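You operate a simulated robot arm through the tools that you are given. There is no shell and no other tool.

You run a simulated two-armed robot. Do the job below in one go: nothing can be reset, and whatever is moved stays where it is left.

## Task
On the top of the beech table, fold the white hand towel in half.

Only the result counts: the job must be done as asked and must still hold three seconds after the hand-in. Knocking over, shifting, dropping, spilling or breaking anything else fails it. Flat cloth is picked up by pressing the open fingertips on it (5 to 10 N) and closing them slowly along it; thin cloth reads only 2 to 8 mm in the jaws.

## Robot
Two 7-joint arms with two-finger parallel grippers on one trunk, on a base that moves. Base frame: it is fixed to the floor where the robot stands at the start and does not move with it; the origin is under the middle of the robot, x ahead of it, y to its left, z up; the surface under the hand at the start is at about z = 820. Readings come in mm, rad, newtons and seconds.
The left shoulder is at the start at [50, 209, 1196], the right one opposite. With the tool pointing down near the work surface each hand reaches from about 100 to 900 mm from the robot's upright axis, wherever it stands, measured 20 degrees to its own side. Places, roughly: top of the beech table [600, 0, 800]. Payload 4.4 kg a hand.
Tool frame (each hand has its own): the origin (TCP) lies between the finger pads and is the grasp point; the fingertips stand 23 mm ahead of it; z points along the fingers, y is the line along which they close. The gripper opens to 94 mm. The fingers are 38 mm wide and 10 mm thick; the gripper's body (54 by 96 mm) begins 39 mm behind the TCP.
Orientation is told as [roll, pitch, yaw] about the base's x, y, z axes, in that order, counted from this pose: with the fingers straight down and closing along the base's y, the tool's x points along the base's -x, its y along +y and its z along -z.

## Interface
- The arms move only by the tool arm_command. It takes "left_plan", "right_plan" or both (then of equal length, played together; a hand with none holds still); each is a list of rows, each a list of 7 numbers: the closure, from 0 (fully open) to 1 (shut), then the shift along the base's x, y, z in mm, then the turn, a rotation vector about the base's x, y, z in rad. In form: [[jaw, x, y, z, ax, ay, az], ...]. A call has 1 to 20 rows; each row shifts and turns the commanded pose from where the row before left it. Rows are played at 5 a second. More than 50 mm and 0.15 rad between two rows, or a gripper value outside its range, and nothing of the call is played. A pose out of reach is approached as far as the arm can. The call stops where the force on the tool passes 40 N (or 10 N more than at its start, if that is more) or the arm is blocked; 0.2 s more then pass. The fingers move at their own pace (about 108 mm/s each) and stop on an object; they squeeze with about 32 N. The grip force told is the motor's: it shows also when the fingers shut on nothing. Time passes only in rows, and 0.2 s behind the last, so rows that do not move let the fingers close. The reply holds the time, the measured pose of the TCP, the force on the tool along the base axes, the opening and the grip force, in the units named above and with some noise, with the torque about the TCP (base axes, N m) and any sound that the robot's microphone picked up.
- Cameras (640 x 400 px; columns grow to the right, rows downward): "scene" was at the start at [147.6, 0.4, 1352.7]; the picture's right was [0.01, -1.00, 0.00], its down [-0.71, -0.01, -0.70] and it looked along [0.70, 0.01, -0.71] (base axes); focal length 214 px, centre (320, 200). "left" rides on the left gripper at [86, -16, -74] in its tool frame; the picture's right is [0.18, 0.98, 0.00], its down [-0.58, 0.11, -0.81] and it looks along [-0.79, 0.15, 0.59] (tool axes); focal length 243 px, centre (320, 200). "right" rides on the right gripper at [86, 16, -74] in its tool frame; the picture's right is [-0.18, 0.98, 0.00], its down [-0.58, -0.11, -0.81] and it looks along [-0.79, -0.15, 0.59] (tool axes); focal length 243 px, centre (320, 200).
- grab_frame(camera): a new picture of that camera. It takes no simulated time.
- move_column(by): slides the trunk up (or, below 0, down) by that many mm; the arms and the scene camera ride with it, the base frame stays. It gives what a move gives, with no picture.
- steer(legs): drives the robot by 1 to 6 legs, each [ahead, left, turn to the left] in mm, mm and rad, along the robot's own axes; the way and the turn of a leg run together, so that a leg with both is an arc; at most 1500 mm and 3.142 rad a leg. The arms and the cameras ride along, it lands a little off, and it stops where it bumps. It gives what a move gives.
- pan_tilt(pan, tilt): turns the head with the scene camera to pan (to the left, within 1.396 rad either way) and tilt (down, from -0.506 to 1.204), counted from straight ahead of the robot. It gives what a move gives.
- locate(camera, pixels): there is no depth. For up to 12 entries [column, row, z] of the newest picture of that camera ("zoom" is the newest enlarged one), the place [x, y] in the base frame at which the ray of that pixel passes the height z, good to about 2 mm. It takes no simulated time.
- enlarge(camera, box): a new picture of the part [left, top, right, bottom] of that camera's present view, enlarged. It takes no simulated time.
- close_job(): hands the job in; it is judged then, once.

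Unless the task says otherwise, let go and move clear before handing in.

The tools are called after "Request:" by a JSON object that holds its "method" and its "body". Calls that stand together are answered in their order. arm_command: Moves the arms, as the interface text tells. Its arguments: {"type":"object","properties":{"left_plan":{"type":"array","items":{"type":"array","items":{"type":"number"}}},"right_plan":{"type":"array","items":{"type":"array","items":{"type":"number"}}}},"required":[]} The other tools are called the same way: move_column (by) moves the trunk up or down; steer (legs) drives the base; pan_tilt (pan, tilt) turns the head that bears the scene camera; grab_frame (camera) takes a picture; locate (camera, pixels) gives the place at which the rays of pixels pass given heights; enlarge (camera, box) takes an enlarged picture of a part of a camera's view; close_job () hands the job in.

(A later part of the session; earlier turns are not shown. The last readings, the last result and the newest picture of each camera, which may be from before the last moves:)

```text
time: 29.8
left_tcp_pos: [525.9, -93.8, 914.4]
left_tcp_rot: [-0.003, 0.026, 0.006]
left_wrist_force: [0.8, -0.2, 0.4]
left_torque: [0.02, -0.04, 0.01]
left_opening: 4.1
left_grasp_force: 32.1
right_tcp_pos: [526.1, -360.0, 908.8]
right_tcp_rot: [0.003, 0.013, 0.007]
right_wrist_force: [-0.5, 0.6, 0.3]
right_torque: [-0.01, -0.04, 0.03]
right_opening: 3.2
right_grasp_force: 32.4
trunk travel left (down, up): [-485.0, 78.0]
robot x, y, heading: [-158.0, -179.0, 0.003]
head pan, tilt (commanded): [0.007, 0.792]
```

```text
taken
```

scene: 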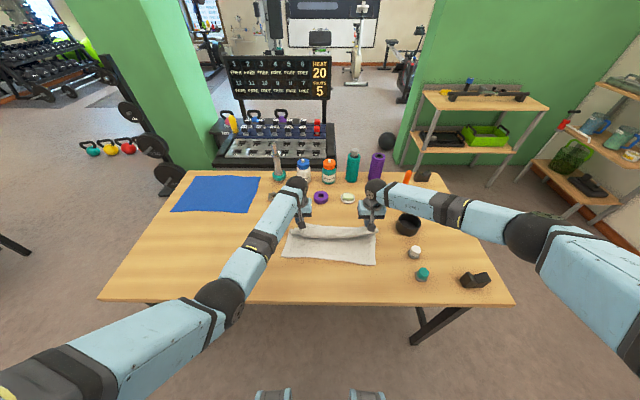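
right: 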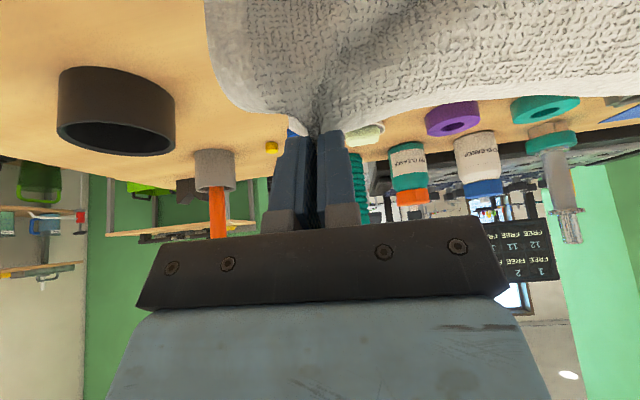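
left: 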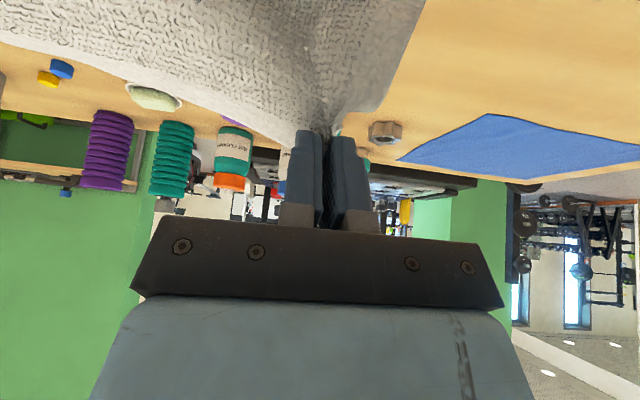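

The base is now at (-158,-179), roughly centred on the towel. I'll zoom in to read the towel's near edge and the state of the cloth.

Request:
{"method": "enlarge", "body": {"camera": "scene", "box": [260, 185, 420, 285]}}

Request:
{"method": "locate", "body": {"camera": "scene", "pixels": [[282, 257, 822], [375, 266, 822]]}}

```text
4.00 times, centred on (340, 235) of scene
```

zoom: 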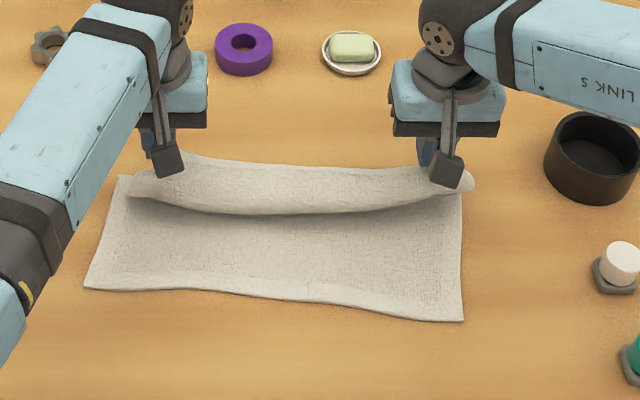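

```text
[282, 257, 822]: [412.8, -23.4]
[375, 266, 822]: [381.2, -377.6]
```

The near edge runs from about (413,-23) to (381,-378), so the towel is turned by about 5°, and the fold line runs roughly from (544,-35) to (513,-390). I'll tilt the hands to about 40° and bring the edge over the fold line, turning with the towel.

Request:
{"method": "arm_command", "body": {"left_plan": [[1, -3.2, 2.4, 3, -0.0063, -0.0697, -0.009], [1, -3.2, 2.4, 3, -0.0063, -0.0697, -0.009], [1, -3.2, 2.4, 3, -0.0063, -0.0697, -0.009], [1, -3.2, 2.4, 3, -0.0063, -0.0697, -0.009], [1, -3.2, 2.4, 3, -0.0063, -0.0697, -0.009], [1, -3.2, 2.4, 2, -0.0063, -0.0697, -0.009], [1, -3.2, 2.4, 1, -0.0063, -0.0697, -0.009], [1, -3.2, 2.4, 1, -0.0063, -0.0697, -0.009], [1, -3.2, 2.4, 1, -0.0063, -0.0697, -0.009], [1, -3.2, 2.4, 1, -0.0063, -0.0697, -0.009], [1, 0, 0, 0, 0, 0, 0]], "right_plan": [[1, -5.6, 1.7, 3.5, -0.0063, -0.0697, -0.009], [1, -5.6, 1.7, 3.5, -0.0063, -0.0697, -0.009], [1, -5.6, 1.7, 3.5, -0.0063, -0.0697, -0.009], [1, -5.6, 1.7, 3.5, -0.0063, -0.0697, -0.009], [1, -5.6, 1.7, 3.5, -0.0063, -0.0697, -0.009], [1, -5.6, 1.7, 2.5, -0.0063, -0.0697, -0.009], [1, -5.6, 1.7, 2, -0.0063, -0.0697, -0.009], [1, -5.6, 1.7, 2, -0.0063, -0.0697, -0.009], [1, -5.6, 1.7, 1, -0.0063, -0.0697, -0.009], [1, -5.6, 1.7, 1, -0.0063, -0.0697, -0.009], [1, 0, 0, 0, 0, 0, 0]]}}

Request:
{"method": "grab_frame", "body": {"camera": "scene"}}

Request:
{"method": "enlarge", "body": {"camera": "scene", "box": [240, 180, 432, 300]}}

```text
time: 32.1
left_tcp_pos: [494.5, -69.5, 934.4]
left_tcp_rot: [-0.044, -0.673, -0.075]
left_wrist_force: [-0.7, -3.2, 0.4]
left_torque: [-0.06, 0.05, 0.06]
left_opening: 3.8
left_grasp_force: 32.1
right_tcp_pos: [468.2, -342.5, 934.4]
right_tcp_rot: [-0.038, -0.686, -0.074]
right_wrist_force: [-0.2, 1.1, -0.1]
right_torque: [0.1, -0.02, 0.08]
right_opening: 3.5
right_grasp_force: 32.1
trunk travel left (down, up): [-485.0, 78.0]
robot x, y, heading: [-152.0, -175.7, 0.005]
head pan, tilt (commanded): [0.007, 0.792]
```

```text
taken
```

scene: 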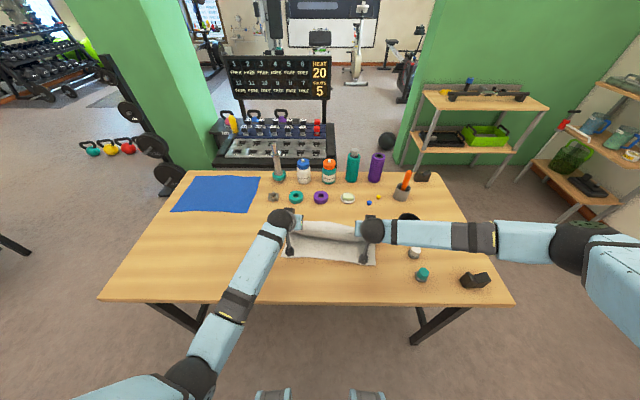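

```text
3.33 times, centred on (336, 240) of scene
```

zoom: 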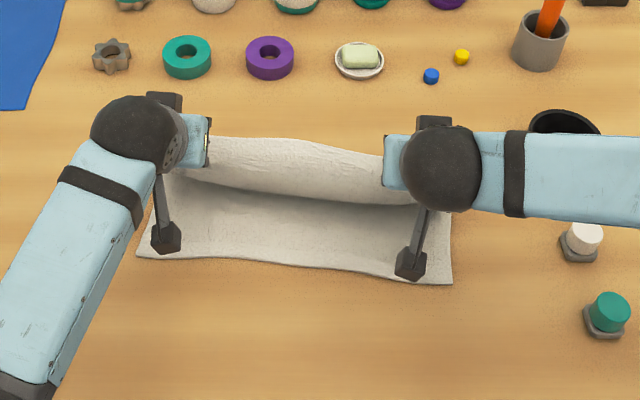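

Both arms now follow exactly, with the tilt at about 0.68 rad and the edge standing over the fold line. I'll continue the arc down towards the near edge.

Request:
{"method": "arm_command", "body": {"left_plan": [[1, -11.5, 1, -7, -0.004, -0.0435, 0], [1, -11.5, 1, -7, -0.004, -0.0435, 0], [1, -9, 1, -10, -0.004, -0.0435, 0], [1, -9, 1, -10, -0.004, -0.0435, 0], [1, -3.5, 0.5, -8, 0, 0, 0], [1, -3.5, 0.5, -8, 0, 0, 0], [1, -2, 0.5, -5, 0, 0, 0], [1, 0, 0, 0, 0, 0, 0]], "right_plan": [[1, -11.5, 1, -7, -0.004, -0.0435, 0], [1, -11.5, 1, -7, -0.004, -0.0435, 0], [1, -9, 1, -10, -0.004, -0.0435, 0], [1, -9, 1, -10, -0.004, -0.0435, 0], [1, -3.5, 0.5, -8, 0, 0, 0], [1, -3.5, 0.5, -8, 0, 0, 0], [1, -2, 0.5, -5, 0, 0, 0], [1, 0, 0, 0, 0, 0, 0]]}}

Request:
{"method": "enlarge", "body": {"camera": "scene", "box": [240, 180, 432, 300]}}

Request:
{"method": "grab_frame", "body": {"camera": "left"}}

Request:
{"method": "grab_frame", "body": {"camera": "right"}}

```text
time: 34.0
left_tcp_pos: [445.4, -63.7, 878.1]
left_tcp_rot: [-0.045, -0.847, -0.071]
left_wrist_force: [-0.1, -0.6, -0.7]
left_torque: [-0.01, -0.01, 0.04]
left_opening: 3.8
left_grasp_force: 32.1
right_tcp_pos: [420.0, -334.0, 882.3]
right_tcp_rot: [-0.051, -0.852, -0.07]
right_wrist_force: [0.1, 1.4, -0.6]
right_torque: [0.04, 0.0, 0.05]
right_opening: 3.2
right_grasp_force: 32.2
right hand out of reach, approached as far as the arm can: row 7
trunk travel left (down, up): [-485.0, 78.0]
robot x, y, heading: [-155.8, -180.0, 0.004]
head pan, tilt (commanded): [0.007, 0.792]
```

```text
3.33 times, centred on (336, 240) of scene
```

zoom: 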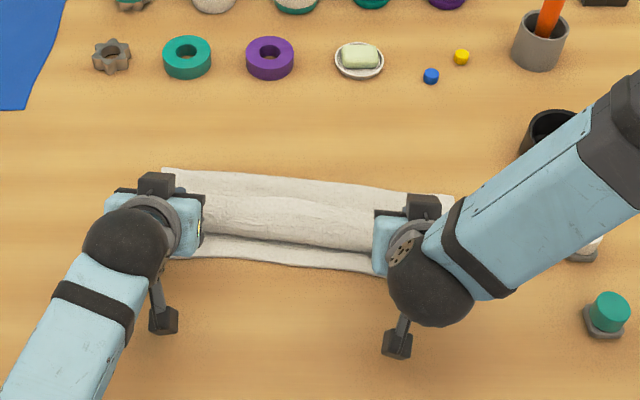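

```text
taken
```

left: 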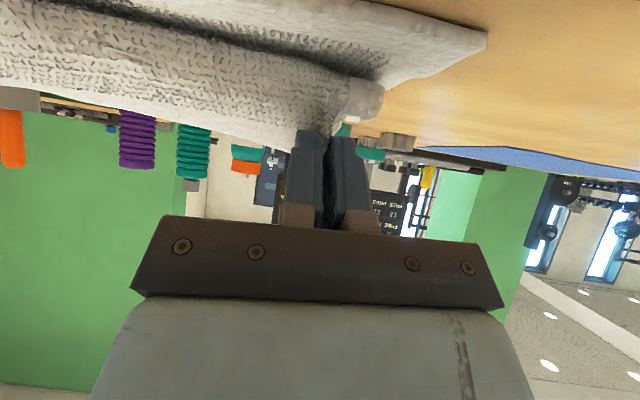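

```text
taken
```

right: 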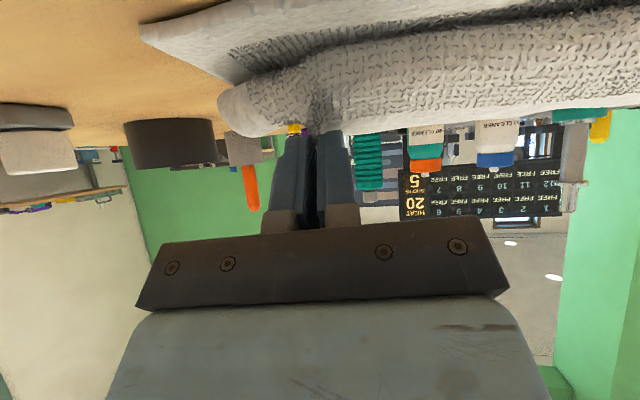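

The right hand reported the end of its reach at z=882; the left is at 878 and the edge is coming down towards the near edge. I'll lower both hands with the trunk instead, then check.

Request:
{"method": "move_column", "body": {"by": -12}}

Request:
{"method": "enlarge", "body": {"camera": "left", "box": [160, 0, 560, 250]}}

Request:
{"method": "enlarge", "body": {"camera": "right", "box": [80, 0, 480, 250]}}

Request:
{"method": "enlarge", "body": {"camera": "scene", "box": [260, 210, 420, 310]}}

```text
time: 34.5
left_tcp_pos: [444.4, -63.8, 867.5]
left_tcp_rot: [-0.05, -0.848, -0.074]
left_wrist_force: [-0.7, -1.5, 0.8]
left_torque: [-0.02, 0.03, 0.04]
left_opening: 3.9
left_grasp_force: 31.9
right_tcp_pos: [420.2, -334.1, 869.0]
right_tcp_rot: [-0.053, -0.853, -0.071]
right_wrist_force: [0.1, 1.2, 0.4]
right_torque: [0.05, -0.02, 0.09]
right_opening: 3.4
right_grasp_force: 31.7
trunk travel left (down, up): [-473.0, 90.0]
robot x, y, heading: [-154.0, -179.9, 0.005]
head pan, tilt (commanded): [0.007, 0.792]
```

```text
1.60 times, centred on (360, 125) of left
```

zoom: 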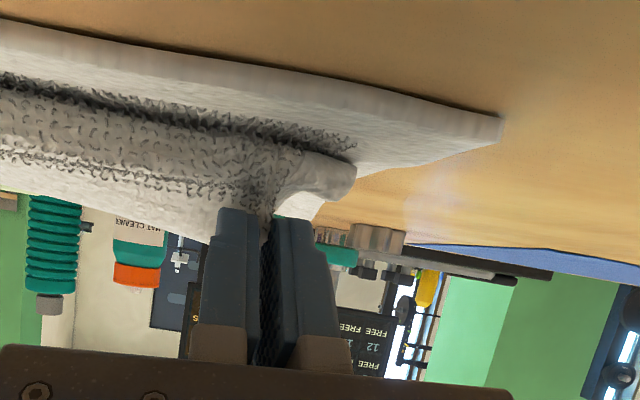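

```text
1.60 times, centred on (280, 125) of right
```

zoom: 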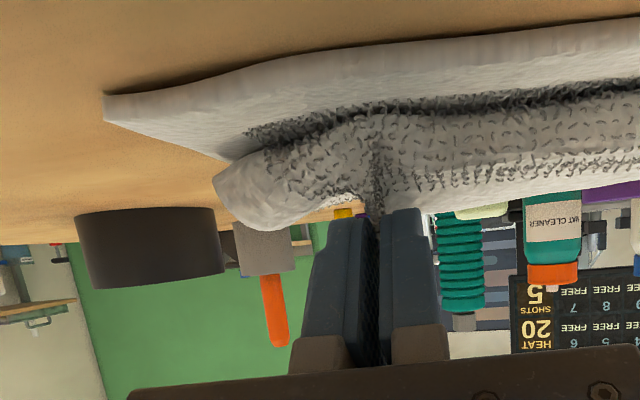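

```text
4.00 times, centred on (340, 260) of scene
```

zoom: 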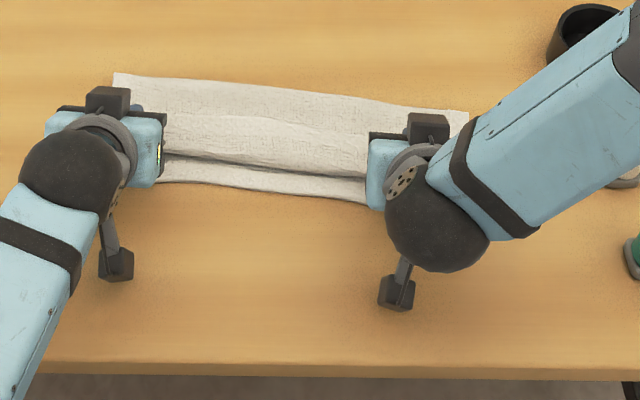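

The folded layer now lies as a roll just short of the near edge, with the far-edge strip still held upright in the fingers. I'll take up the last slack towards the robot, then loosen the grip slightly and pull back so the edge slides out pointing outward.

Request:
{"method": "arm_command", "body": {"left_plan": [[1, -4, 0.4, 0, 0, 0, 0], [1, -4, 0.4, 0, 0, 0, 0], [0.94, 0, 0, 0, 0, 0, 0], [0.93, -4, 0.4, 0, 0, 0, 0], [0.93, -4, 0.4, 0, 0, 0, 0], [0.93, -4, 0.4, 0, 0, 0, 0], [0.93, 0, 0, 0, 0, 0, 0]], "right_plan": [[1, -4, 0.4, 0, 0, 0, 0], [1, -4, 0.4, 0, 0, 0, 0], [0.94, 0, 0, 0, 0, 0, 0], [0.93, -4, 0.4, 0, 0, 0, 0], [0.93, -4, 0.4, 0, 0, 0, 0], [0.93, -4, 0.4, 0, 0, 0, 0], [0.93, 0, 0, 0, 0, 0, 0]]}}

Request:
{"method": "enlarge", "body": {"camera": "left", "box": [160, 0, 560, 250]}}

Request:
{"method": "enlarge", "body": {"camera": "right", "box": [80, 0, 480, 250]}}

Request:
{"method": "enlarge", "body": {"camera": "scene", "box": [260, 210, 420, 310]}}

```text
time: 36.1
left_tcp_pos: [428.2, -54.7, 867.8]
left_tcp_rot: [-0.031, -0.85, -0.085]
left_wrist_force: [-0.3, -1.6, -1.0]
left_torque: [-0.08, 0.02, 0.0]
left_opening: 4.8
left_grasp_force: 7.3
right_tcp_pos: [401.0, -332.4, 869.1]
right_tcp_rot: [-0.057, -0.846, -0.068]
right_wrist_force: [0.6, 2.0, 0.0]
right_torque: [0.06, 0.0, 0.03]
right_opening: 8.2
right_grasp_force: 2.0
trunk travel left (down, up): [-473.0, 90.0]
robot x, y, heading: [-155.4, -181.1, 0.005]
head pan, tilt (commanded): [0.007, 0.792]
```

```text
1.60 times, centred on (360, 125) of left
```

zoom: 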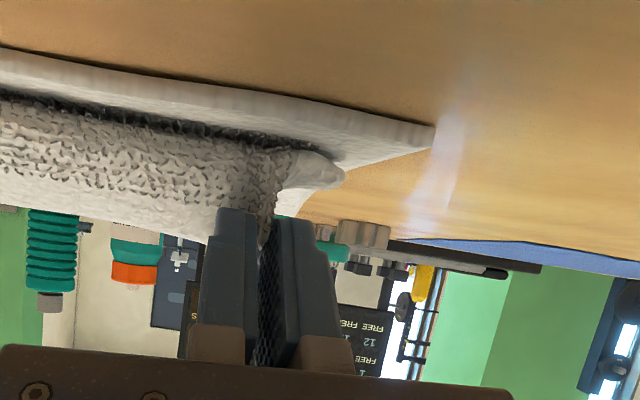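

```text
1.60 times, centred on (280, 125) of right
```

zoom: 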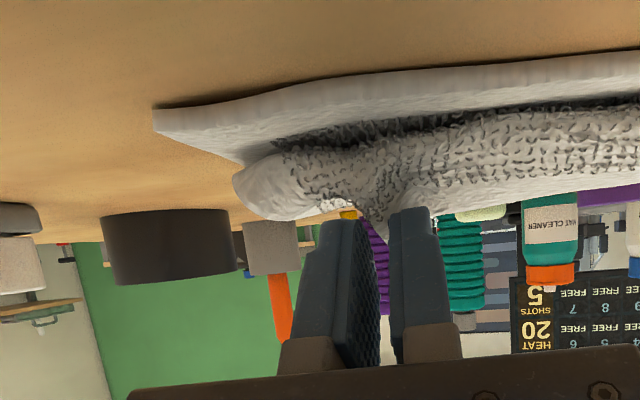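

```text
4.00 times, centred on (340, 260) of scene
```

zoom: 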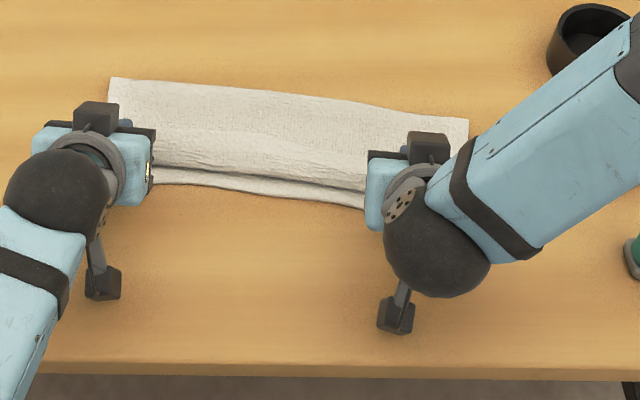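

The left grip has dropped to 7 N at 4.8 mm and the right to 2 N at 8.2 mm, with the cloth still between the fingers. I'll loosen a bit more and keep pulling back.

Request:
{"method": "arm_command", "body": {"left_plan": [[0.9, 0, 0, 0, 0, 0, 0], [0.9, -4, 0, 0, 0, 0, 0], [0.9, -4, 0, 0, 0, 0, 0], [0.9, -4, 0, 0, 0, 0, 0], [0.9, -4, 0, 0, 0, 0, 0], [0.9, 0, 0, 0, 0, 0, 0]], "right_plan": [[0.92, 0, 0, 0, 0, 0, 0], [0.91, -4, 0, 0, 0, 0, 0], [0.91, -4, 0, 0, 0, 0, 0], [0.91, -4, 0, 0, 0, 0, 0], [0.91, -4, 0, 0, 0, 0, 0], [0.91, 0, 0, 0, 0, 0, 0]]}}

Request:
{"method": "enlarge", "body": {"camera": "left", "box": [160, 0, 560, 250]}}

Request:
{"method": "enlarge", "body": {"camera": "right", "box": [80, 0, 480, 250]}}

Request:
{"method": "enlarge", "body": {"camera": "scene", "box": [260, 210, 420, 310]}}

```text
time: 37.5
left_tcp_pos: [414.5, -48.0, 870.3]
left_tcp_rot: [-0.015, -0.856, -0.094]
left_wrist_force: [0.8, -0.9, 0.3]
left_torque: [-0.01, 0.0, -0.04]
left_opening: 10.1
left_grasp_force: 0.7
right_tcp_pos: [387.0, -328.1, 872.2]
right_tcp_rot: [-0.057, -0.846, -0.072]
right_wrist_force: [0.6, 0.6, 1.1]
right_torque: [0.04, 0.01, 0.01]
right_opening: 9.0
right_grasp_force: 0.5
right hand out of reach, approached as far as the arm can: row 4
trunk travel left (down, up): [-473.0, 90.0]
robot x, y, heading: [-157.4, -177.9, 0.008]
head pan, tilt (commanded): [0.007, 0.792]
```

```text
1.60 times, centred on (360, 125) of left
```

zoom: 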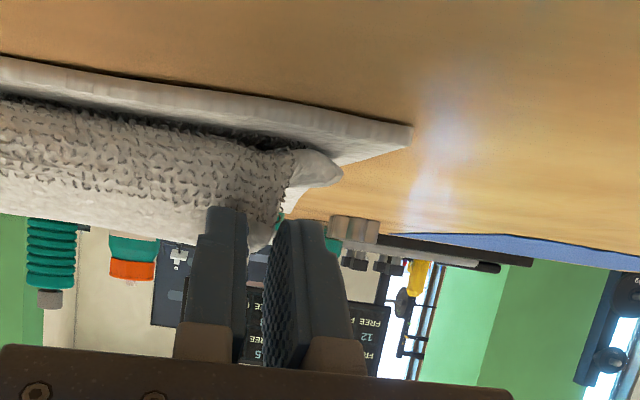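

```text
1.60 times, centred on (280, 125) of right
```

zoom: 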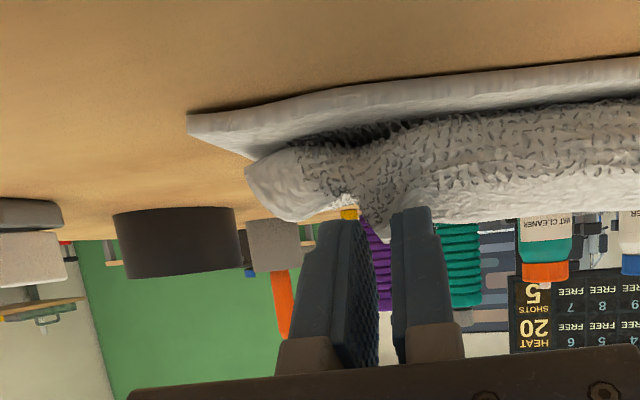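

```text
4.00 times, centred on (340, 260) of scene
```

zoom: 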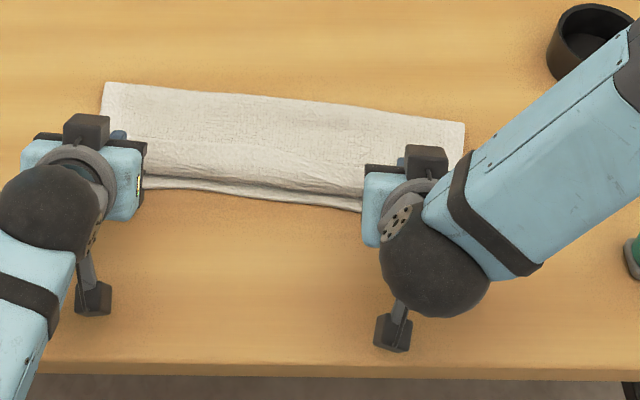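

The towel is following the hands slightly, and the roll is almost flush with the near edge. I'll measure the fold line and the near edge in the newest zoom.

Request:
{"method": "locate", "body": {"camera": "zoom", "pixels": [[103, 83, 825], [465, 122, 825], [150, 190, 822], [250, 197, 822], [360, 211, 822], [250, 180, 840], [250, 92, 825], [360, 105, 825]]}}

```text
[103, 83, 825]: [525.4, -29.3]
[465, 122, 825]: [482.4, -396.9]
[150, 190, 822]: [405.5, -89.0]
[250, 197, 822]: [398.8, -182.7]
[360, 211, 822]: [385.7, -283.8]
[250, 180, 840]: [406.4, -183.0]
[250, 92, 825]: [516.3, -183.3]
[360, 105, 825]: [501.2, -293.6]
```

At y≈-183 the fold is at x=516 and the near edge at 399. That leaves 117 mm of bottom layer, so the top has been over-pulled by about 25 mm. I'll re-close the grips on the cloth before lifting it back towards the fold line to redo the landing.

Request:
{"method": "arm_command", "body": {"left_plan": [[0.94, 0, 0, 0, 0, 0, 0], [0.98, 0, 0, 0, 0, 0, 0], [1, 0, 0, 0, 0, 0, 0], [1, 0, 0, 0, 0, 0, 0]], "right_plan": [[0.94, 0, 0, 0, 0, 0, 0], [0.98, 0, 0, 0, 0, 0, 0], [1, 0, 0, 0, 0, 0, 0], [1, 0, 0, 0, 0, 0, 0]]}}

Request:
{"method": "enlarge", "body": {"camera": "left", "box": [220, 60, 420, 185]}}

Request:
{"method": "enlarge", "body": {"camera": "right", "box": [200, 60, 400, 185]}}

```text
time: 38.5
left_tcp_pos: [412.9, -48.5, 869.0]
left_tcp_rot: [-0.012, -0.854, -0.095]
left_wrist_force: [-0.8, -6.0, -0.2]
left_torque: [-0.17, 0.0, -0.02]
left_opening: 3.8
left_grasp_force: 32.2
right_tcp_pos: [384.5, -328.2, 872.6]
right_tcp_rot: [-0.058, -0.846, -0.069]
right_wrist_force: [1.3, 5.0, 0.4]
right_torque: [0.14, -0.01, 0.06]
right_opening: 3.3
right_grasp_force: 32.1
trunk travel left (down, up): [-473.0, 90.0]
robot x, y, heading: [-154.0, -177.5, 0.001]
head pan, tilt (commanded): [0.007, 0.792]
```

```text
3.20 times, centred on (320, 122) of left
```

zoom: 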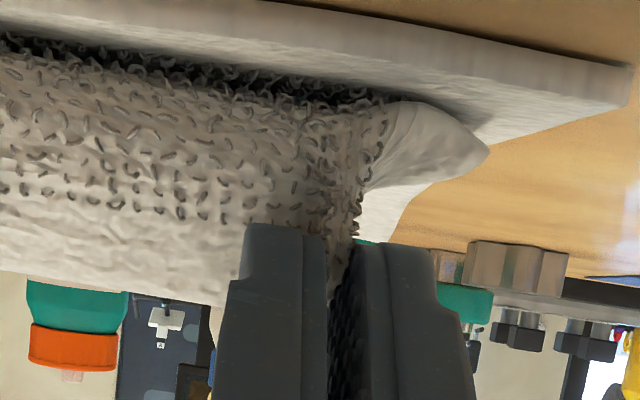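

```text
3.20 times, centred on (300, 122) of right
```

zoom: 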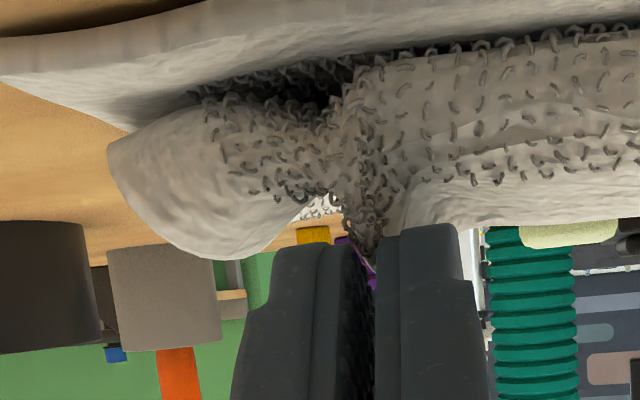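

The cloth is held again (3.8 and 3.3 mm at 32 N). I'll lift back up along the arc so the fold line relaxes to the middle, and increase the tilt so the edge lies more in line with the sheet.

Request:
{"method": "arm_command", "body": {"left_plan": [[1, 9, -3, 12, 0, 0, 0], [1, 9, -3, 12, 0, 0, 0], [1, 9, -3, 12, 0, 0, 0], [1, 5, -1.5, 8, -0.006, -0.0697, 0], [1, 5, -1.5, 7, -0.006, -0.0697, 0], [1, 5, -1.5, 6, -0.006, -0.0697, 0], [1, 5, 0, 5, -0.006, -0.0697, 0], [1, 5, 0, 5, -0.006, -0.0697, 0], [1, 0, 0, 0, 0, 0, 0]], "right_plan": [[1, 9, -3, 12, 0, 0, 0], [1, 9, -3, 11, 0, 0, 0], [1, 9, -2, 10, 0, 0, 0], [1, 5, -1.5, 8, -0.006, -0.0697, 0], [1, 5, 0, 7, -0.006, -0.0697, 0], [1, 5, 0, 6, -0.006, -0.0697, 0], [1, 5, 0, 5, -0.006, -0.0697, 0], [1, 5, 0, 5, -0.006, -0.0697, 0], [1, 0, 0, 0, 0, 0, 0]]}}

Request:
{"method": "grab_frame", "body": {"camera": "scene"}}

Request:
{"method": "enlarge", "body": {"camera": "scene", "box": [260, 200, 420, 300]}}

```text
time: 40.8
left_tcp_pos: [459.1, -30.0, 916.9]
left_tcp_rot: [0.188, -1.177, -0.288]
left_wrist_force: [-0.2, -0.2, 0.0]
left_torque: [-0.07, 0.01, 0.04]
left_opening: 3.7
left_grasp_force: 32.1
right_tcp_pos: [453.5, -268.6, 973.9]
right_tcp_rot: [-0.078, -1.195, -0.057]
right_wrist_force: [-0.3, 0.4, -0.6]
right_torque: [-0.01, -0.04, 0.0]
right_opening: 3.1
right_grasp_force: 31.5
right hand out of reach, approached as far as the arm can: row 4, 5, 6, 7, 8
trunk travel left (down, up): [-473.0, 90.0]
robot x, y, heading: [-158.1, -178.6, 0.002]
head pan, tilt (commanded): [0.007, 0.792]
stopped in row 9 (left hand): the arm was blocked; the commanded pose is now the measured one
```

```text
taken
```

scene: 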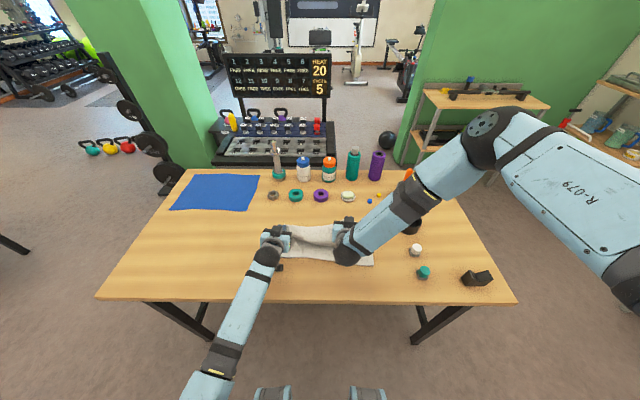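

```text
4.00 times, centred on (340, 250) of scene
```

zoom: 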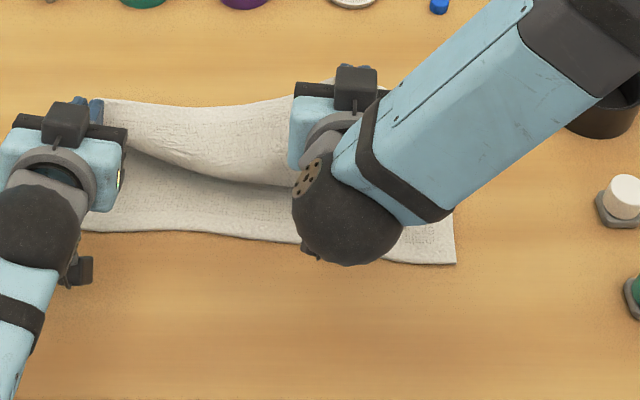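

Tilting beyond about 50° is out of reach: the right hand deviated to (453,-269,974) and the left hand to y=-30. I'll return to a tilt of about 44° with both hands back over their places along the fold.

Request:
{"method": "arm_command", "body": {"left_plan": [[1, 2.1, -4.4, 1.1, 0.0045, 0.0525, 0], [1, 2.1, -4.4, 1.1, 0.0045, 0.0525, 0], [1, 2.1, -4.4, 1.1, 0.0045, 0.0525, 0], [1, 2.1, -4.4, 1.1, 0.0045, 0.0525, 0], [1, 2.1, -4.4, 1.1, 0.0045, 0.0525, 0], [1, 2.1, -4.4, 1.1, 0.0045, 0.0525, 0], [1, 2.1, -4.4, 1.1, 0.0045, 0.0525, 0], [1, 2.1, -4.4, 1.1, 0.0045, 0.0525, 0], [1, 0, 0, 0, 0, 0, 0]], "right_plan": [[1, -0.6, -8.6, -6, 0.0045, 0.0525, 0], [1, -0.6, -8.6, -6, 0.0045, 0.0525, 0], [1, -0.6, -8.6, -6, 0.0045, 0.0525, 0], [1, -0.6, -8.6, -6, 0.0045, 0.0525, 0], [1, -0.6, -8.6, -6, 0.0045, 0.0525, 0], [1, -0.6, -8.6, -6, 0.0045, 0.0525, 0], [1, -0.6, -8.6, -6, 0.0045, 0.0525, 0], [1, -0.6, -8.6, -6, 0.0045, 0.0525, 0], [1, 0, 0, 0, 0, 0, 0]]}}

Request:
{"method": "grab_frame", "body": {"camera": "scene"}}

Request:
{"method": "enlarge", "body": {"camera": "scene", "box": [260, 200, 420, 300]}}

```text
time: 42.8
left_tcp_pos: [474.0, -42.9, 914.4]
left_tcp_rot: [0.128, -0.743, -0.227]
left_wrist_force: [-3.2, -27.7, 0.4]
left_torque: [-0.78, 0.07, -0.15]
left_opening: 4.8
left_grasp_force: 32.2
right_tcp_pos: [448.7, -335.8, 925.1]
right_tcp_rot: [-0.06, -0.772, -0.071]
right_wrist_force: [2.7, 26.5, -1.1]
right_torque: [0.85, -0.07, 0.09]
right_opening: 3.9
right_grasp_force: 32.0
trunk travel left (down, up): [-473.0, 90.0]
robot x, y, heading: [-154.9, -180.0, 0.004]
head pan, tilt (commanded): [0.007, 0.792]
```

```text
taken
```

scene: 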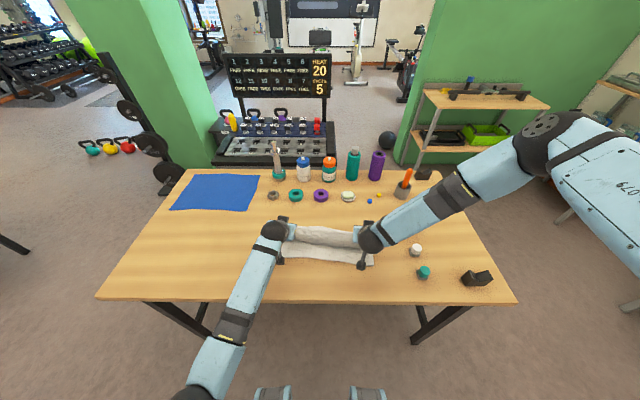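

```text
4.00 times, centred on (340, 250) of scene
```

zoom: 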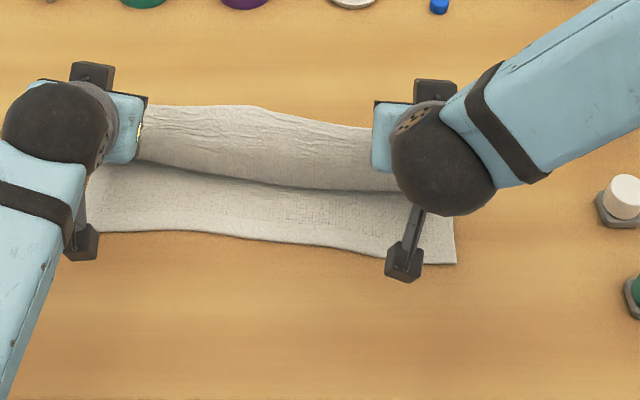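

The edge is over-stretched at 27 N because the left hand sits at y=-43 with some roll. I'll bring the left hand inward and level out its roll.

Request:
{"method": "arm_command", "body": {"left_plan": [[1, 0, -6, 2, -0.0325, 0.005, 0.008], [1, 0, -6, 2, -0.0325, 0.005, 0.008], [1, 0, -6, 3, -0.0325, 0.005, 0.008], [1, 0, -6, 3, -0.0325, 0.005, 0.008], [1, 0, 0, 0, 0, 0, 0]]}}

Request:
{"method": "enlarge", "body": {"camera": "scene", "box": [260, 200, 420, 300]}}

Request:
{"method": "enlarge", "body": {"camera": "left", "box": [160, 0, 560, 250]}}

Request:
{"method": "enlarge", "body": {"camera": "right", "box": [80, 0, 480, 250]}}

```text
time: 44.1
left_tcp_pos: [473.2, -40.3, 914.8]
left_tcp_rot: [0.018, -0.739, -0.114]
left_wrist_force: [-1.9, -23.1, 0.4]
left_torque: [-0.61, 0.06, -0.18]
left_opening: 4.3
left_grasp_force: 32.4
right_tcp_pos: [449.3, -333.9, 925.9]
right_tcp_rot: [-0.054, -0.773, -0.072]
right_wrist_force: [1.8, 22.9, 0.2]
right_torque: [0.77, -0.1, 0.04]
right_opening: 3.5
right_grasp_force: 31.7
trunk travel left (down, up): [-473.0, 90.0]
robot x, y, heading: [-152.9, -178.4, 0.004]
head pan, tilt (commanded): [0.007, 0.792]
stopped in row 5 (left hand): the arm was blocked; the commanded pose is now the measured one
```

```text
4.00 times, centred on (340, 250) of scene
```

zoom: 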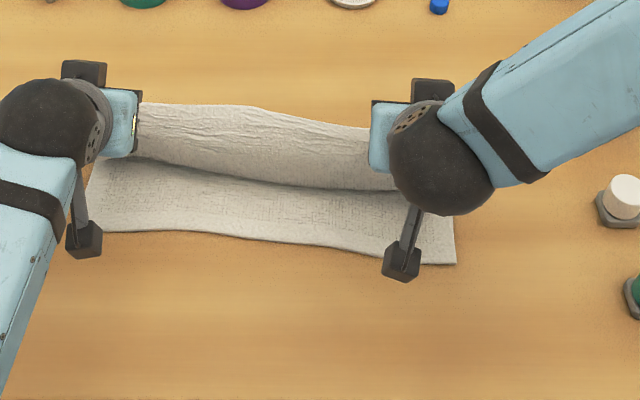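

```text
1.60 times, centred on (360, 125) of left
```

zoom: 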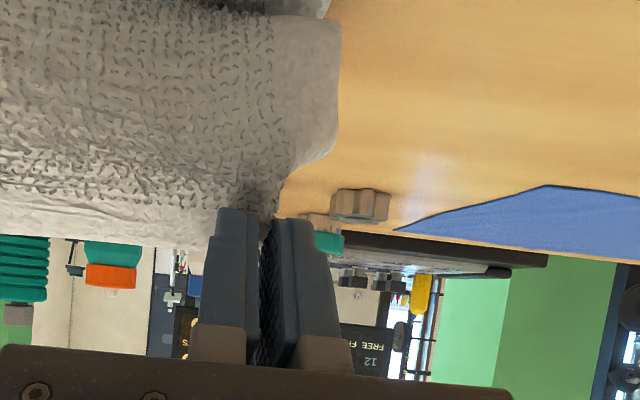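

```text
1.60 times, centred on (280, 125) of right
```

zoom: 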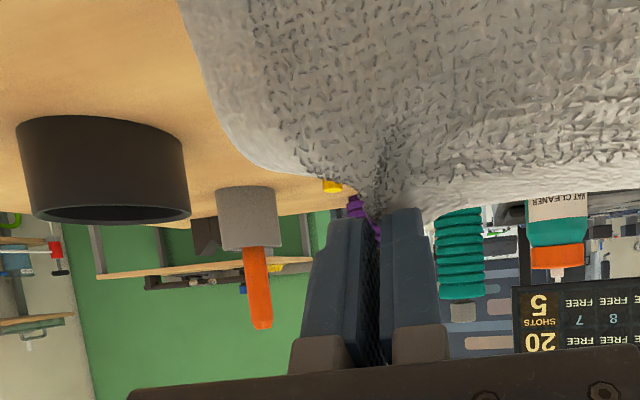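

The left arm is blocked again and won't move inward. I'll tilt the head down to see where the left elbow and forearm are relative to the table edge.

Request:
{"method": "pan_tilt", "body": {"pan": 0.25, "tilt": 1.15}}

Request:
{"method": "grab_frame", "body": {"camera": "scene"}}

```text
time: 45.0
left_tcp_pos: [473.9, -39.8, 914.7]
left_tcp_rot: [0.021, -0.738, -0.114]
left_wrist_force: [-2.0, -30.0, 0.4]
left_torque: [-0.79, 0.07, -0.22]
left_opening: 4.9
left_grasp_force: 32.5
right_tcp_pos: [450.5, -335.5, 925.4]
right_tcp_rot: [-0.061, -0.772, -0.073]
right_wrist_force: [2.8, 30.0, 0.4]
right_torque: [0.99, -0.07, 0.13]
right_opening: 4.4
right_grasp_force: 31.7
trunk travel left (down, up): [-473.0, 90.0]
robot x, y, heading: [-156.3, -179.9, 0.009]
head pan, tilt (commanded): [0.25, 1.15]
```

```text
taken
```

scene: 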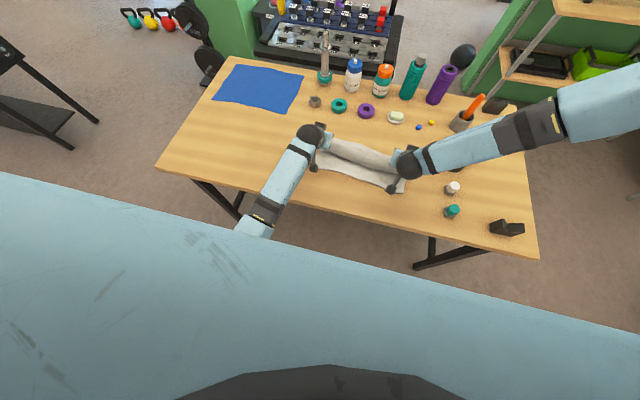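

The left forearm crosses the table's near edge low, around (258,220), and is probably resting on it. I'll ease the tension by moving the right hand inward and reduce both tilts, which lifts the left forearm off the edge.

Request:
{"method": "arm_command", "body": {"left_plan": [[1, 0, 0, 3, 0.004, 0.05, 0], [1, 0, 0, 3, 0.004, 0.05, 0], [1, 0, -2, 3, 0.004, 0.05, 0], [1, 0, -2, 3, 0.004, 0.05, 0], [1, 0, -2, 0, 0.004, 0.05, 0], [1, 0, 0, 0, 0, 0, 0]], "right_plan": [[1, 0, 6, 0, 0.004, 0.05, 0], [1, 0, 6, 0, 0.004, 0.05, 0], [1, 0, 4, 0, 0.004, 0.05, 0], [1, 0, 0, 0, 0.004, 0.05, 0], [1, 0, 0, 0, 0.004, 0.05, 0], [1, 0, 0, 0, 0, 0, 0]]}}

Request:
{"method": "pan_tilt", "body": {"pan": 0.0, "tilt": 0.9}}

Request:
{"method": "grab_frame", "body": {"camera": "scene"}}

```text
time: 46.4
left_tcp_pos: [474.3, -37.9, 925.9]
left_tcp_rot: [0.024, -0.485, -0.108]
left_wrist_force: [-1.2, -9.0, -1.0]
left_torque: [-0.26, 0.01, 0.03]
left_opening: 3.8
left_grasp_force: 32.0
right_tcp_pos: [449.5, -321.6, 925.4]
right_tcp_rot: [-0.059, -0.519, -0.074]
right_wrist_force: [1.8, 9.3, 0.2]
right_torque: [0.29, -0.08, -0.01]
right_opening: 3.1
right_grasp_force: 31.9
trunk travel left (down, up): [-473.0, 90.0]
robot x, y, heading: [-151.9, -177.3, 0.009]
head pan, tilt (commanded): [0.25, 1.15]
```

```text
time: 47.2
left_tcp_pos: [473.3, -39.8, 926.1]
left_tcp_rot: [0.023, -0.487, -0.109]
left_wrist_force: [-0.6, -8.9, -0.2]
left_torque: [-0.19, 0.0, 0.03]
left_opening: 3.7
left_grasp_force: 32.0
right_tcp_pos: [449.3, -321.4, 924.8]
right_tcp_rot: [-0.06, -0.523, -0.073]
right_wrist_force: [0.9, 7.7, -0.2]
right_torque: [0.3, -0.02, -0.01]
right_opening: 2.9
right_grasp_force: 32.2
trunk travel left (down, up): [-473.0, 90.0]
robot x, y, heading: [-159.5, -182.4, 0.004]
head pan, tilt (commanded): [0.0, 0.901]
```

```text
taken
```

scene: 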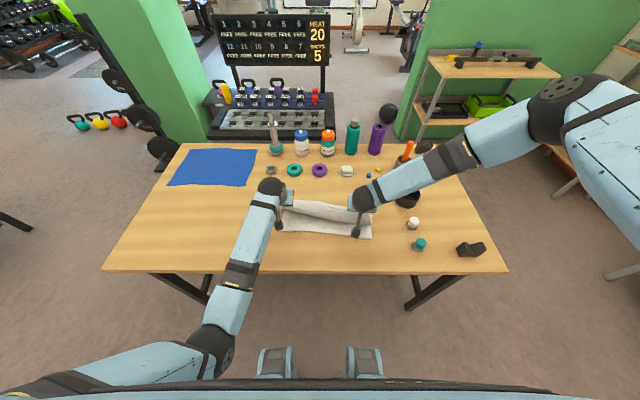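

The tension is down to 9 N and the left arm is free at a tilt of about 0.49. I'll check where the towel's near edge lies now.

Request:
{"method": "enlarge", "body": {"camera": "scene", "box": [250, 170, 410, 270]}}

```text
4.00 times, centred on (330, 220) of scene
```

zoom: 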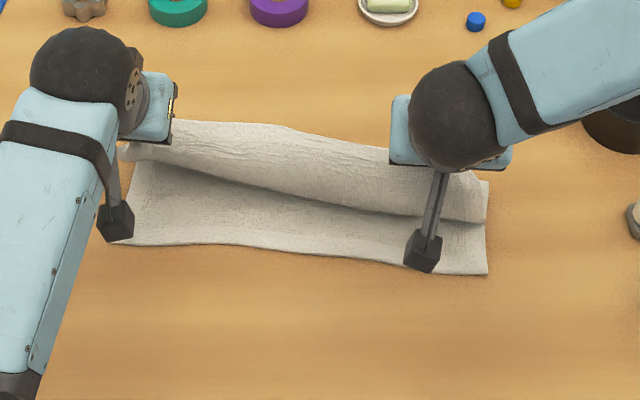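

Request:
{"method": "locate", "body": {"camera": "zoom", "pixels": [[113, 246, 822], [488, 274, 822], [250, 248, 822], [370, 262, 822], [488, 181, 822], [124, 180, 822]]}}

```text
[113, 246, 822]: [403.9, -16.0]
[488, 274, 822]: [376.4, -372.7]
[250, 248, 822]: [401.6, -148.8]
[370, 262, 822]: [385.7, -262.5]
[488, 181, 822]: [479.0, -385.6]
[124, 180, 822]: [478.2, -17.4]
```

The near edge now runs from (404,-16) to (376,-373), so the fold line is at about x=536 on the left and 508 on the right. I'll lower the edge along the arc at this milder tilt so that it lands about 30 mm short of the near edge, which leaves the held strip to lie over it.

Request:
{"method": "arm_command", "body": {"left_plan": [[1, -10, -5, -13, 0, 0, 0], [1, -10, -5, -13, 0, 0, 0], [1, -5.5, -3.5, -11.5, 0, 0, 0], [1, -5.5, -3.5, -11.5, 0, 0, 0], [1, -3, -1, -8, 0, 0, 0], [1, -2, -1, -6, 0, 0, 0], [1, 0, 0, 0, 0, 0, 0]], "right_plan": [[1, -9.5, -3.5, -12.5, 0, 0, 0], [1, -9.5, -3.5, -12.5, 0, 0, 0], [1, -5.5, -2.5, -11.5, 0, 0, 0], [1, -5.5, -2.5, -11.5, 0, 0, 0], [1, -2, -1, -8, 0, 0, 0], [1, -2, 0, -6, 0, 0, 0], [1, 0, 0, 0, 0, 0, 0]]}}

Request:
{"method": "enlarge", "body": {"camera": "left", "box": [160, 0, 560, 250]}}

Request:
{"method": "enlarge", "body": {"camera": "right", "box": [80, 0, 480, 250]}}

Request:
{"method": "enlarge", "body": {"camera": "scene", "box": [250, 170, 410, 270]}}

```text
time: 49.0
left_tcp_pos: [458.4, -42.6, 880.8]
left_tcp_rot: [0.056, -0.524, -0.125]
left_wrist_force: [-4.2, -18.1, -0.5]
left_torque: [-0.51, 0.1, -0.05]
left_opening: 3.9
left_grasp_force: 32.5
right_tcp_pos: [415.7, -330.3, 865.2]
right_tcp_rot: [-0.052, -0.523, -0.075]
right_wrist_force: [2.9, 18.3, 3.7]
right_torque: [0.63, -0.1, -0.15]
right_opening: 3.2
right_grasp_force: 31.9
trunk travel left (down, up): [-473.0, 90.0]
robot x, y, heading: [-152.8, -177.4, 0.005]
head pan, tilt (commanded): [0.0, 0.901]
stopped in row 7 (left hand): the arm was blocked; the commanded pose is now the measured one
```

```text
1.60 times, centred on (360, 125) of left
```

zoom: 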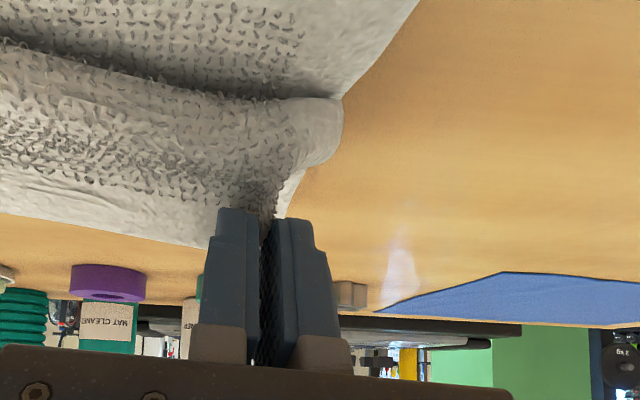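

```text
1.60 times, centred on (280, 125) of right
```

zoom: 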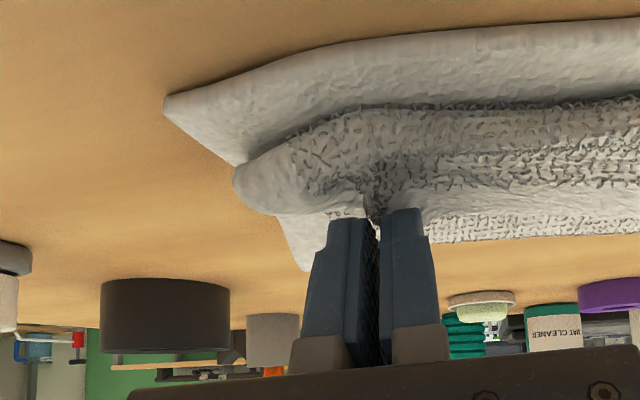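

```text
4.00 times, centred on (330, 220) of scene
```

zoom: 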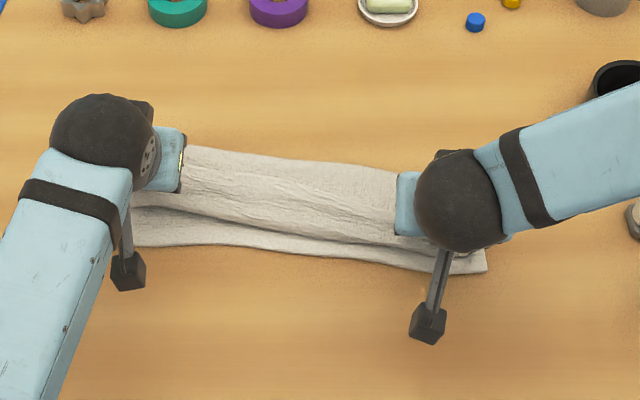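

The left arm blocked again at z=881, most likely with its forearm on the table edge. I'll raise the trunk 60 mm to lift that forearm, then bring the hands down with less tilt.

Request:
{"method": "move_column", "body": {"by": 60}}

Request:
{"method": "arm_command", "body": {"left_plan": [[1, 0, -4, 0, 0.0036, 0.0463, 0], [1, -1, -4, -5, 0.0036, 0.0463, 0], [1, -2, -4, -10, 0.0036, 0.0463, 0], [1, -2, -4, -15, 0.0036, 0.0463, 0], [1, -2, 0, -15, 0.0036, 0.0463, 0], [1, -3, 0, -15, 0.0036, 0.0463, 0], [1, -3, 0, -10, 0.0036, 0.0463, 0], [1, 0, 0, 0, 0, 0, 0]], "right_plan": [[1, 1, 0, 0, 0.0036, 0.0463, 0], [1, 1, 0, -5, 0.0036, 0.0463, 0], [1, 1, 0, -10, 0.0036, 0.0463, 0], [1, 1, -1, -10, 0.0036, 0.0463, 0], [1, 1, -1, -10, 0.0036, 0.0463, 0], [1, 1, -1, -10, 0.0036, 0.0463, 0], [1, 1, -1, -10, 0.0036, 0.0463, 0], [1, 0, 0, 0, 0, 0, 0]]}}

Request:
{"method": "grab_frame", "body": {"camera": "scene"}}

Request:
{"method": "enlarge", "body": {"camera": "scene", "box": [250, 170, 410, 270]}}

```text
time: 50.0
left_tcp_pos: [459.2, -41.7, 940.0]
left_tcp_rot: [0.057, -0.525, -0.121]
left_wrist_force: [-4.4, -24.2, -2.3]
left_torque: [-0.66, 0.11, -0.04]
left_opening: 4.4
left_grasp_force: 31.9
right_tcp_pos: [416.6, -331.1, 923.4]
right_tcp_rot: [-0.057, -0.522, -0.073]
right_wrist_force: [3.8, 23.9, 1.5]
right_torque: [0.79, -0.15, -0.13]
right_opening: 4.0
right_grasp_force: 31.9
trunk travel left (down, up): [-533.0, 30.0]
robot x, y, heading: [-153.2, -179.6, 0.002]
head pan, tilt (commanded): [0.0, 0.901]
```

```text
time: 51.8
left_tcp_pos: [446.1, -57.8, 871.5]
left_tcp_rot: [0.04, -0.199, -0.115]
left_wrist_force: [-1.3, -6.8, -0.3]
left_torque: [-0.18, 0.0, 0.04]
left_opening: 3.6
left_grasp_force: 32.1
right_tcp_pos: [424.8, -336.0, 868.4]
right_tcp_rot: [-0.056, -0.197, -0.074]
right_wrist_force: [0.6, 5.2, 1.2]
right_torque: [0.2, -0.02, -0.09]
right_opening: 3.3
right_grasp_force: 32.1
trunk travel left (down, up): [-533.0, 30.0]
robot x, y, heading: [-157.4, -179.2, 0.009]
head pan, tilt (commanded): [0.0, 0.901]
```

```text
taken
```

scene: 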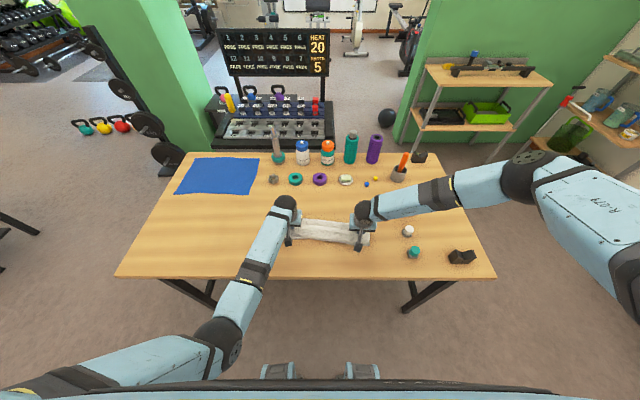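

```text
4.00 times, centred on (330, 220) of scene
```

zoom: 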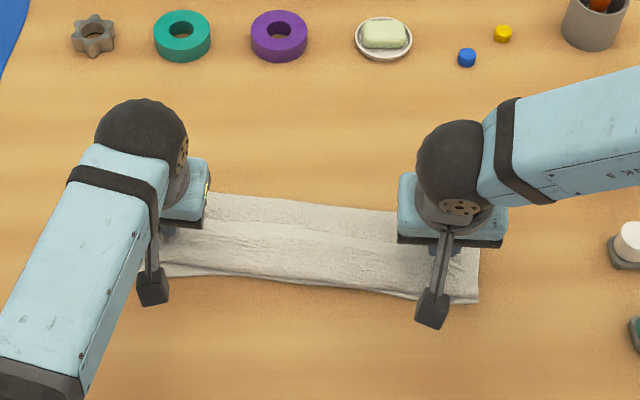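

Both hands reached their targets, left (446,-58,871) and right (425,-336,868), with tension only about 6 N. I'll measure where the fold and near edge are now.

Request:
{"method": "locate", "body": {"camera": "zoom", "pixels": [[230, 194, 826], [380, 209, 826], [180, 277, 822], [300, 287, 822], [400, 297, 822], [478, 303, 822], [478, 245, 824], [300, 272, 845]]}}

Request:
{"method": "enlarge", "body": {"camera": "left", "box": [160, 0, 560, 250]}}

Request:
{"method": "enlarge", "body": {"camera": "right", "box": [80, 0, 480, 250]}}

```text
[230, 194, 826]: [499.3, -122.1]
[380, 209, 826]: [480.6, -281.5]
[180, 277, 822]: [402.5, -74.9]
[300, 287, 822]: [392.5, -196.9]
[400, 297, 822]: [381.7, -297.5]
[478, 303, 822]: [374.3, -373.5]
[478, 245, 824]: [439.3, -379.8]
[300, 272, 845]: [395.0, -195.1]
```

```text
1.60 times, centred on (360, 125) of left
```

zoom: 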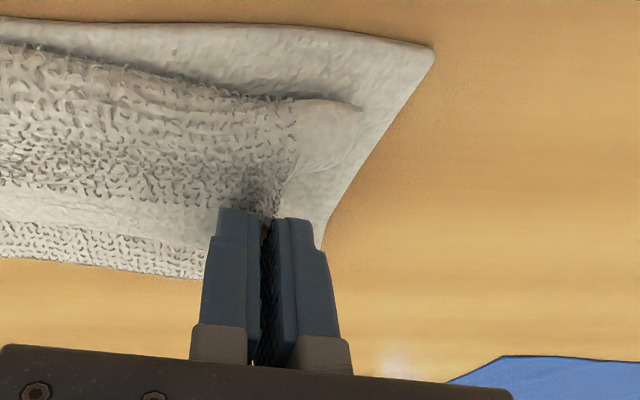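

```text
1.60 times, centred on (280, 125) of right
```

zoom: 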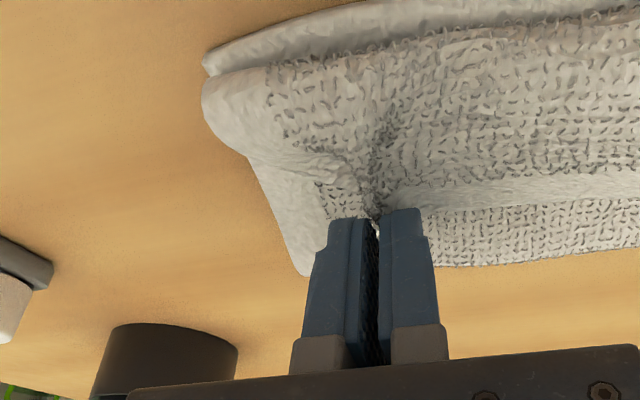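

The fold now measures only about 100 mm from the near edge, because raising the trunk pulled the bottom layer up. I'll carry the held edge back over to the far side so the bottom half lies flat again, then redo the fold in one clean arc.

Request:
{"method": "arm_command", "body": {"left_plan": [[1, 16, 0, 19, 0, 0, 0], [1, 16, 0, 19, 0, 0, 0], [1, 17, 0, 19, 0, 0, 0], [1, 19, -1, 6, 0, 0, 0], [1, 19, -1, 5, 0, 0, 0], [1, 19, -1, 5, 0, 0, 0], [1, 16, -1, -9, 0, 0, 0], [1, 16, -1, -9, 0, 0, 0], [1, 16, -1, -9, 0, 0, 0], [1, 15, -1, -9, 0, 0, 0], [1, 0, 0, 0, 0, 0, 0]], "right_plan": [[1, 14, -1, 20, 0, 0, 0], [1, 14, -1, 20, 0, 0, 0], [1, 15, 0, 20, 0, 0, 0], [1, 19, -1, 6, 0, 0, 0], [1, 19, -1, 5, 0, 0, 0], [1, 19, -1, 5, 0, 0, 0], [1, 16, -1, -9, 0, 0, 0], [1, 16, -1, -9, 0, 0, 0], [1, 16, -1, -9, 0, 0, 0], [1, 15, -1, -9, 0, 0, 0], [1, 0, 0, 0, 0, 0, 0]]}}

Request:
{"method": "enlarge", "body": {"camera": "scene", "box": [250, 150, 410, 250]}}

Request:
{"method": "locate", "body": {"camera": "zoom", "pixels": [[320, 200, 822]]}}

```text
time: 54.2
left_tcp_pos: [615.9, -63.5, 908.1]
left_tcp_rot: [0.042, -0.199, -0.117]
left_wrist_force: [-1.4, -8.4, 0.0]
left_torque: [-0.22, 0.01, 0.07]
left_opening: 3.6
left_grasp_force: 32.1
right_tcp_pos: [585.0, -345.2, 909.4]
right_tcp_rot: [-0.056, -0.197, -0.074]
right_wrist_force: [1.4, 8.6, -0.1]
right_torque: [0.31, -0.05, -0.15]
right_opening: 3.1
right_grasp_force: 32.4
trunk travel left (down, up): [-533.0, 30.0]
robot x, y, heading: [-149.2, -181.1, 0.006]
head pan, tilt (commanded): [0.0, 0.901]
```

```text
4.00 times, centred on (330, 200) of scene
```

zoom: 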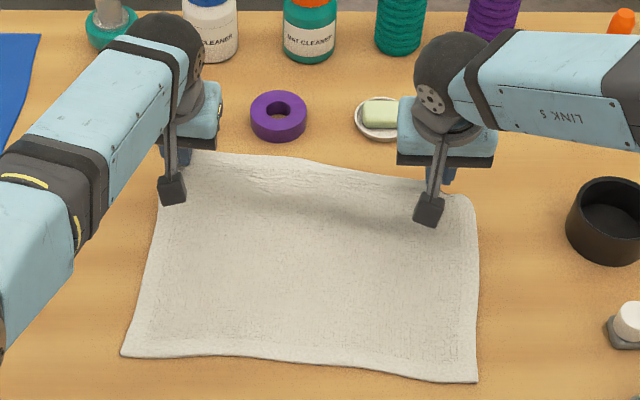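

```text
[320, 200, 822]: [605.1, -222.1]
```

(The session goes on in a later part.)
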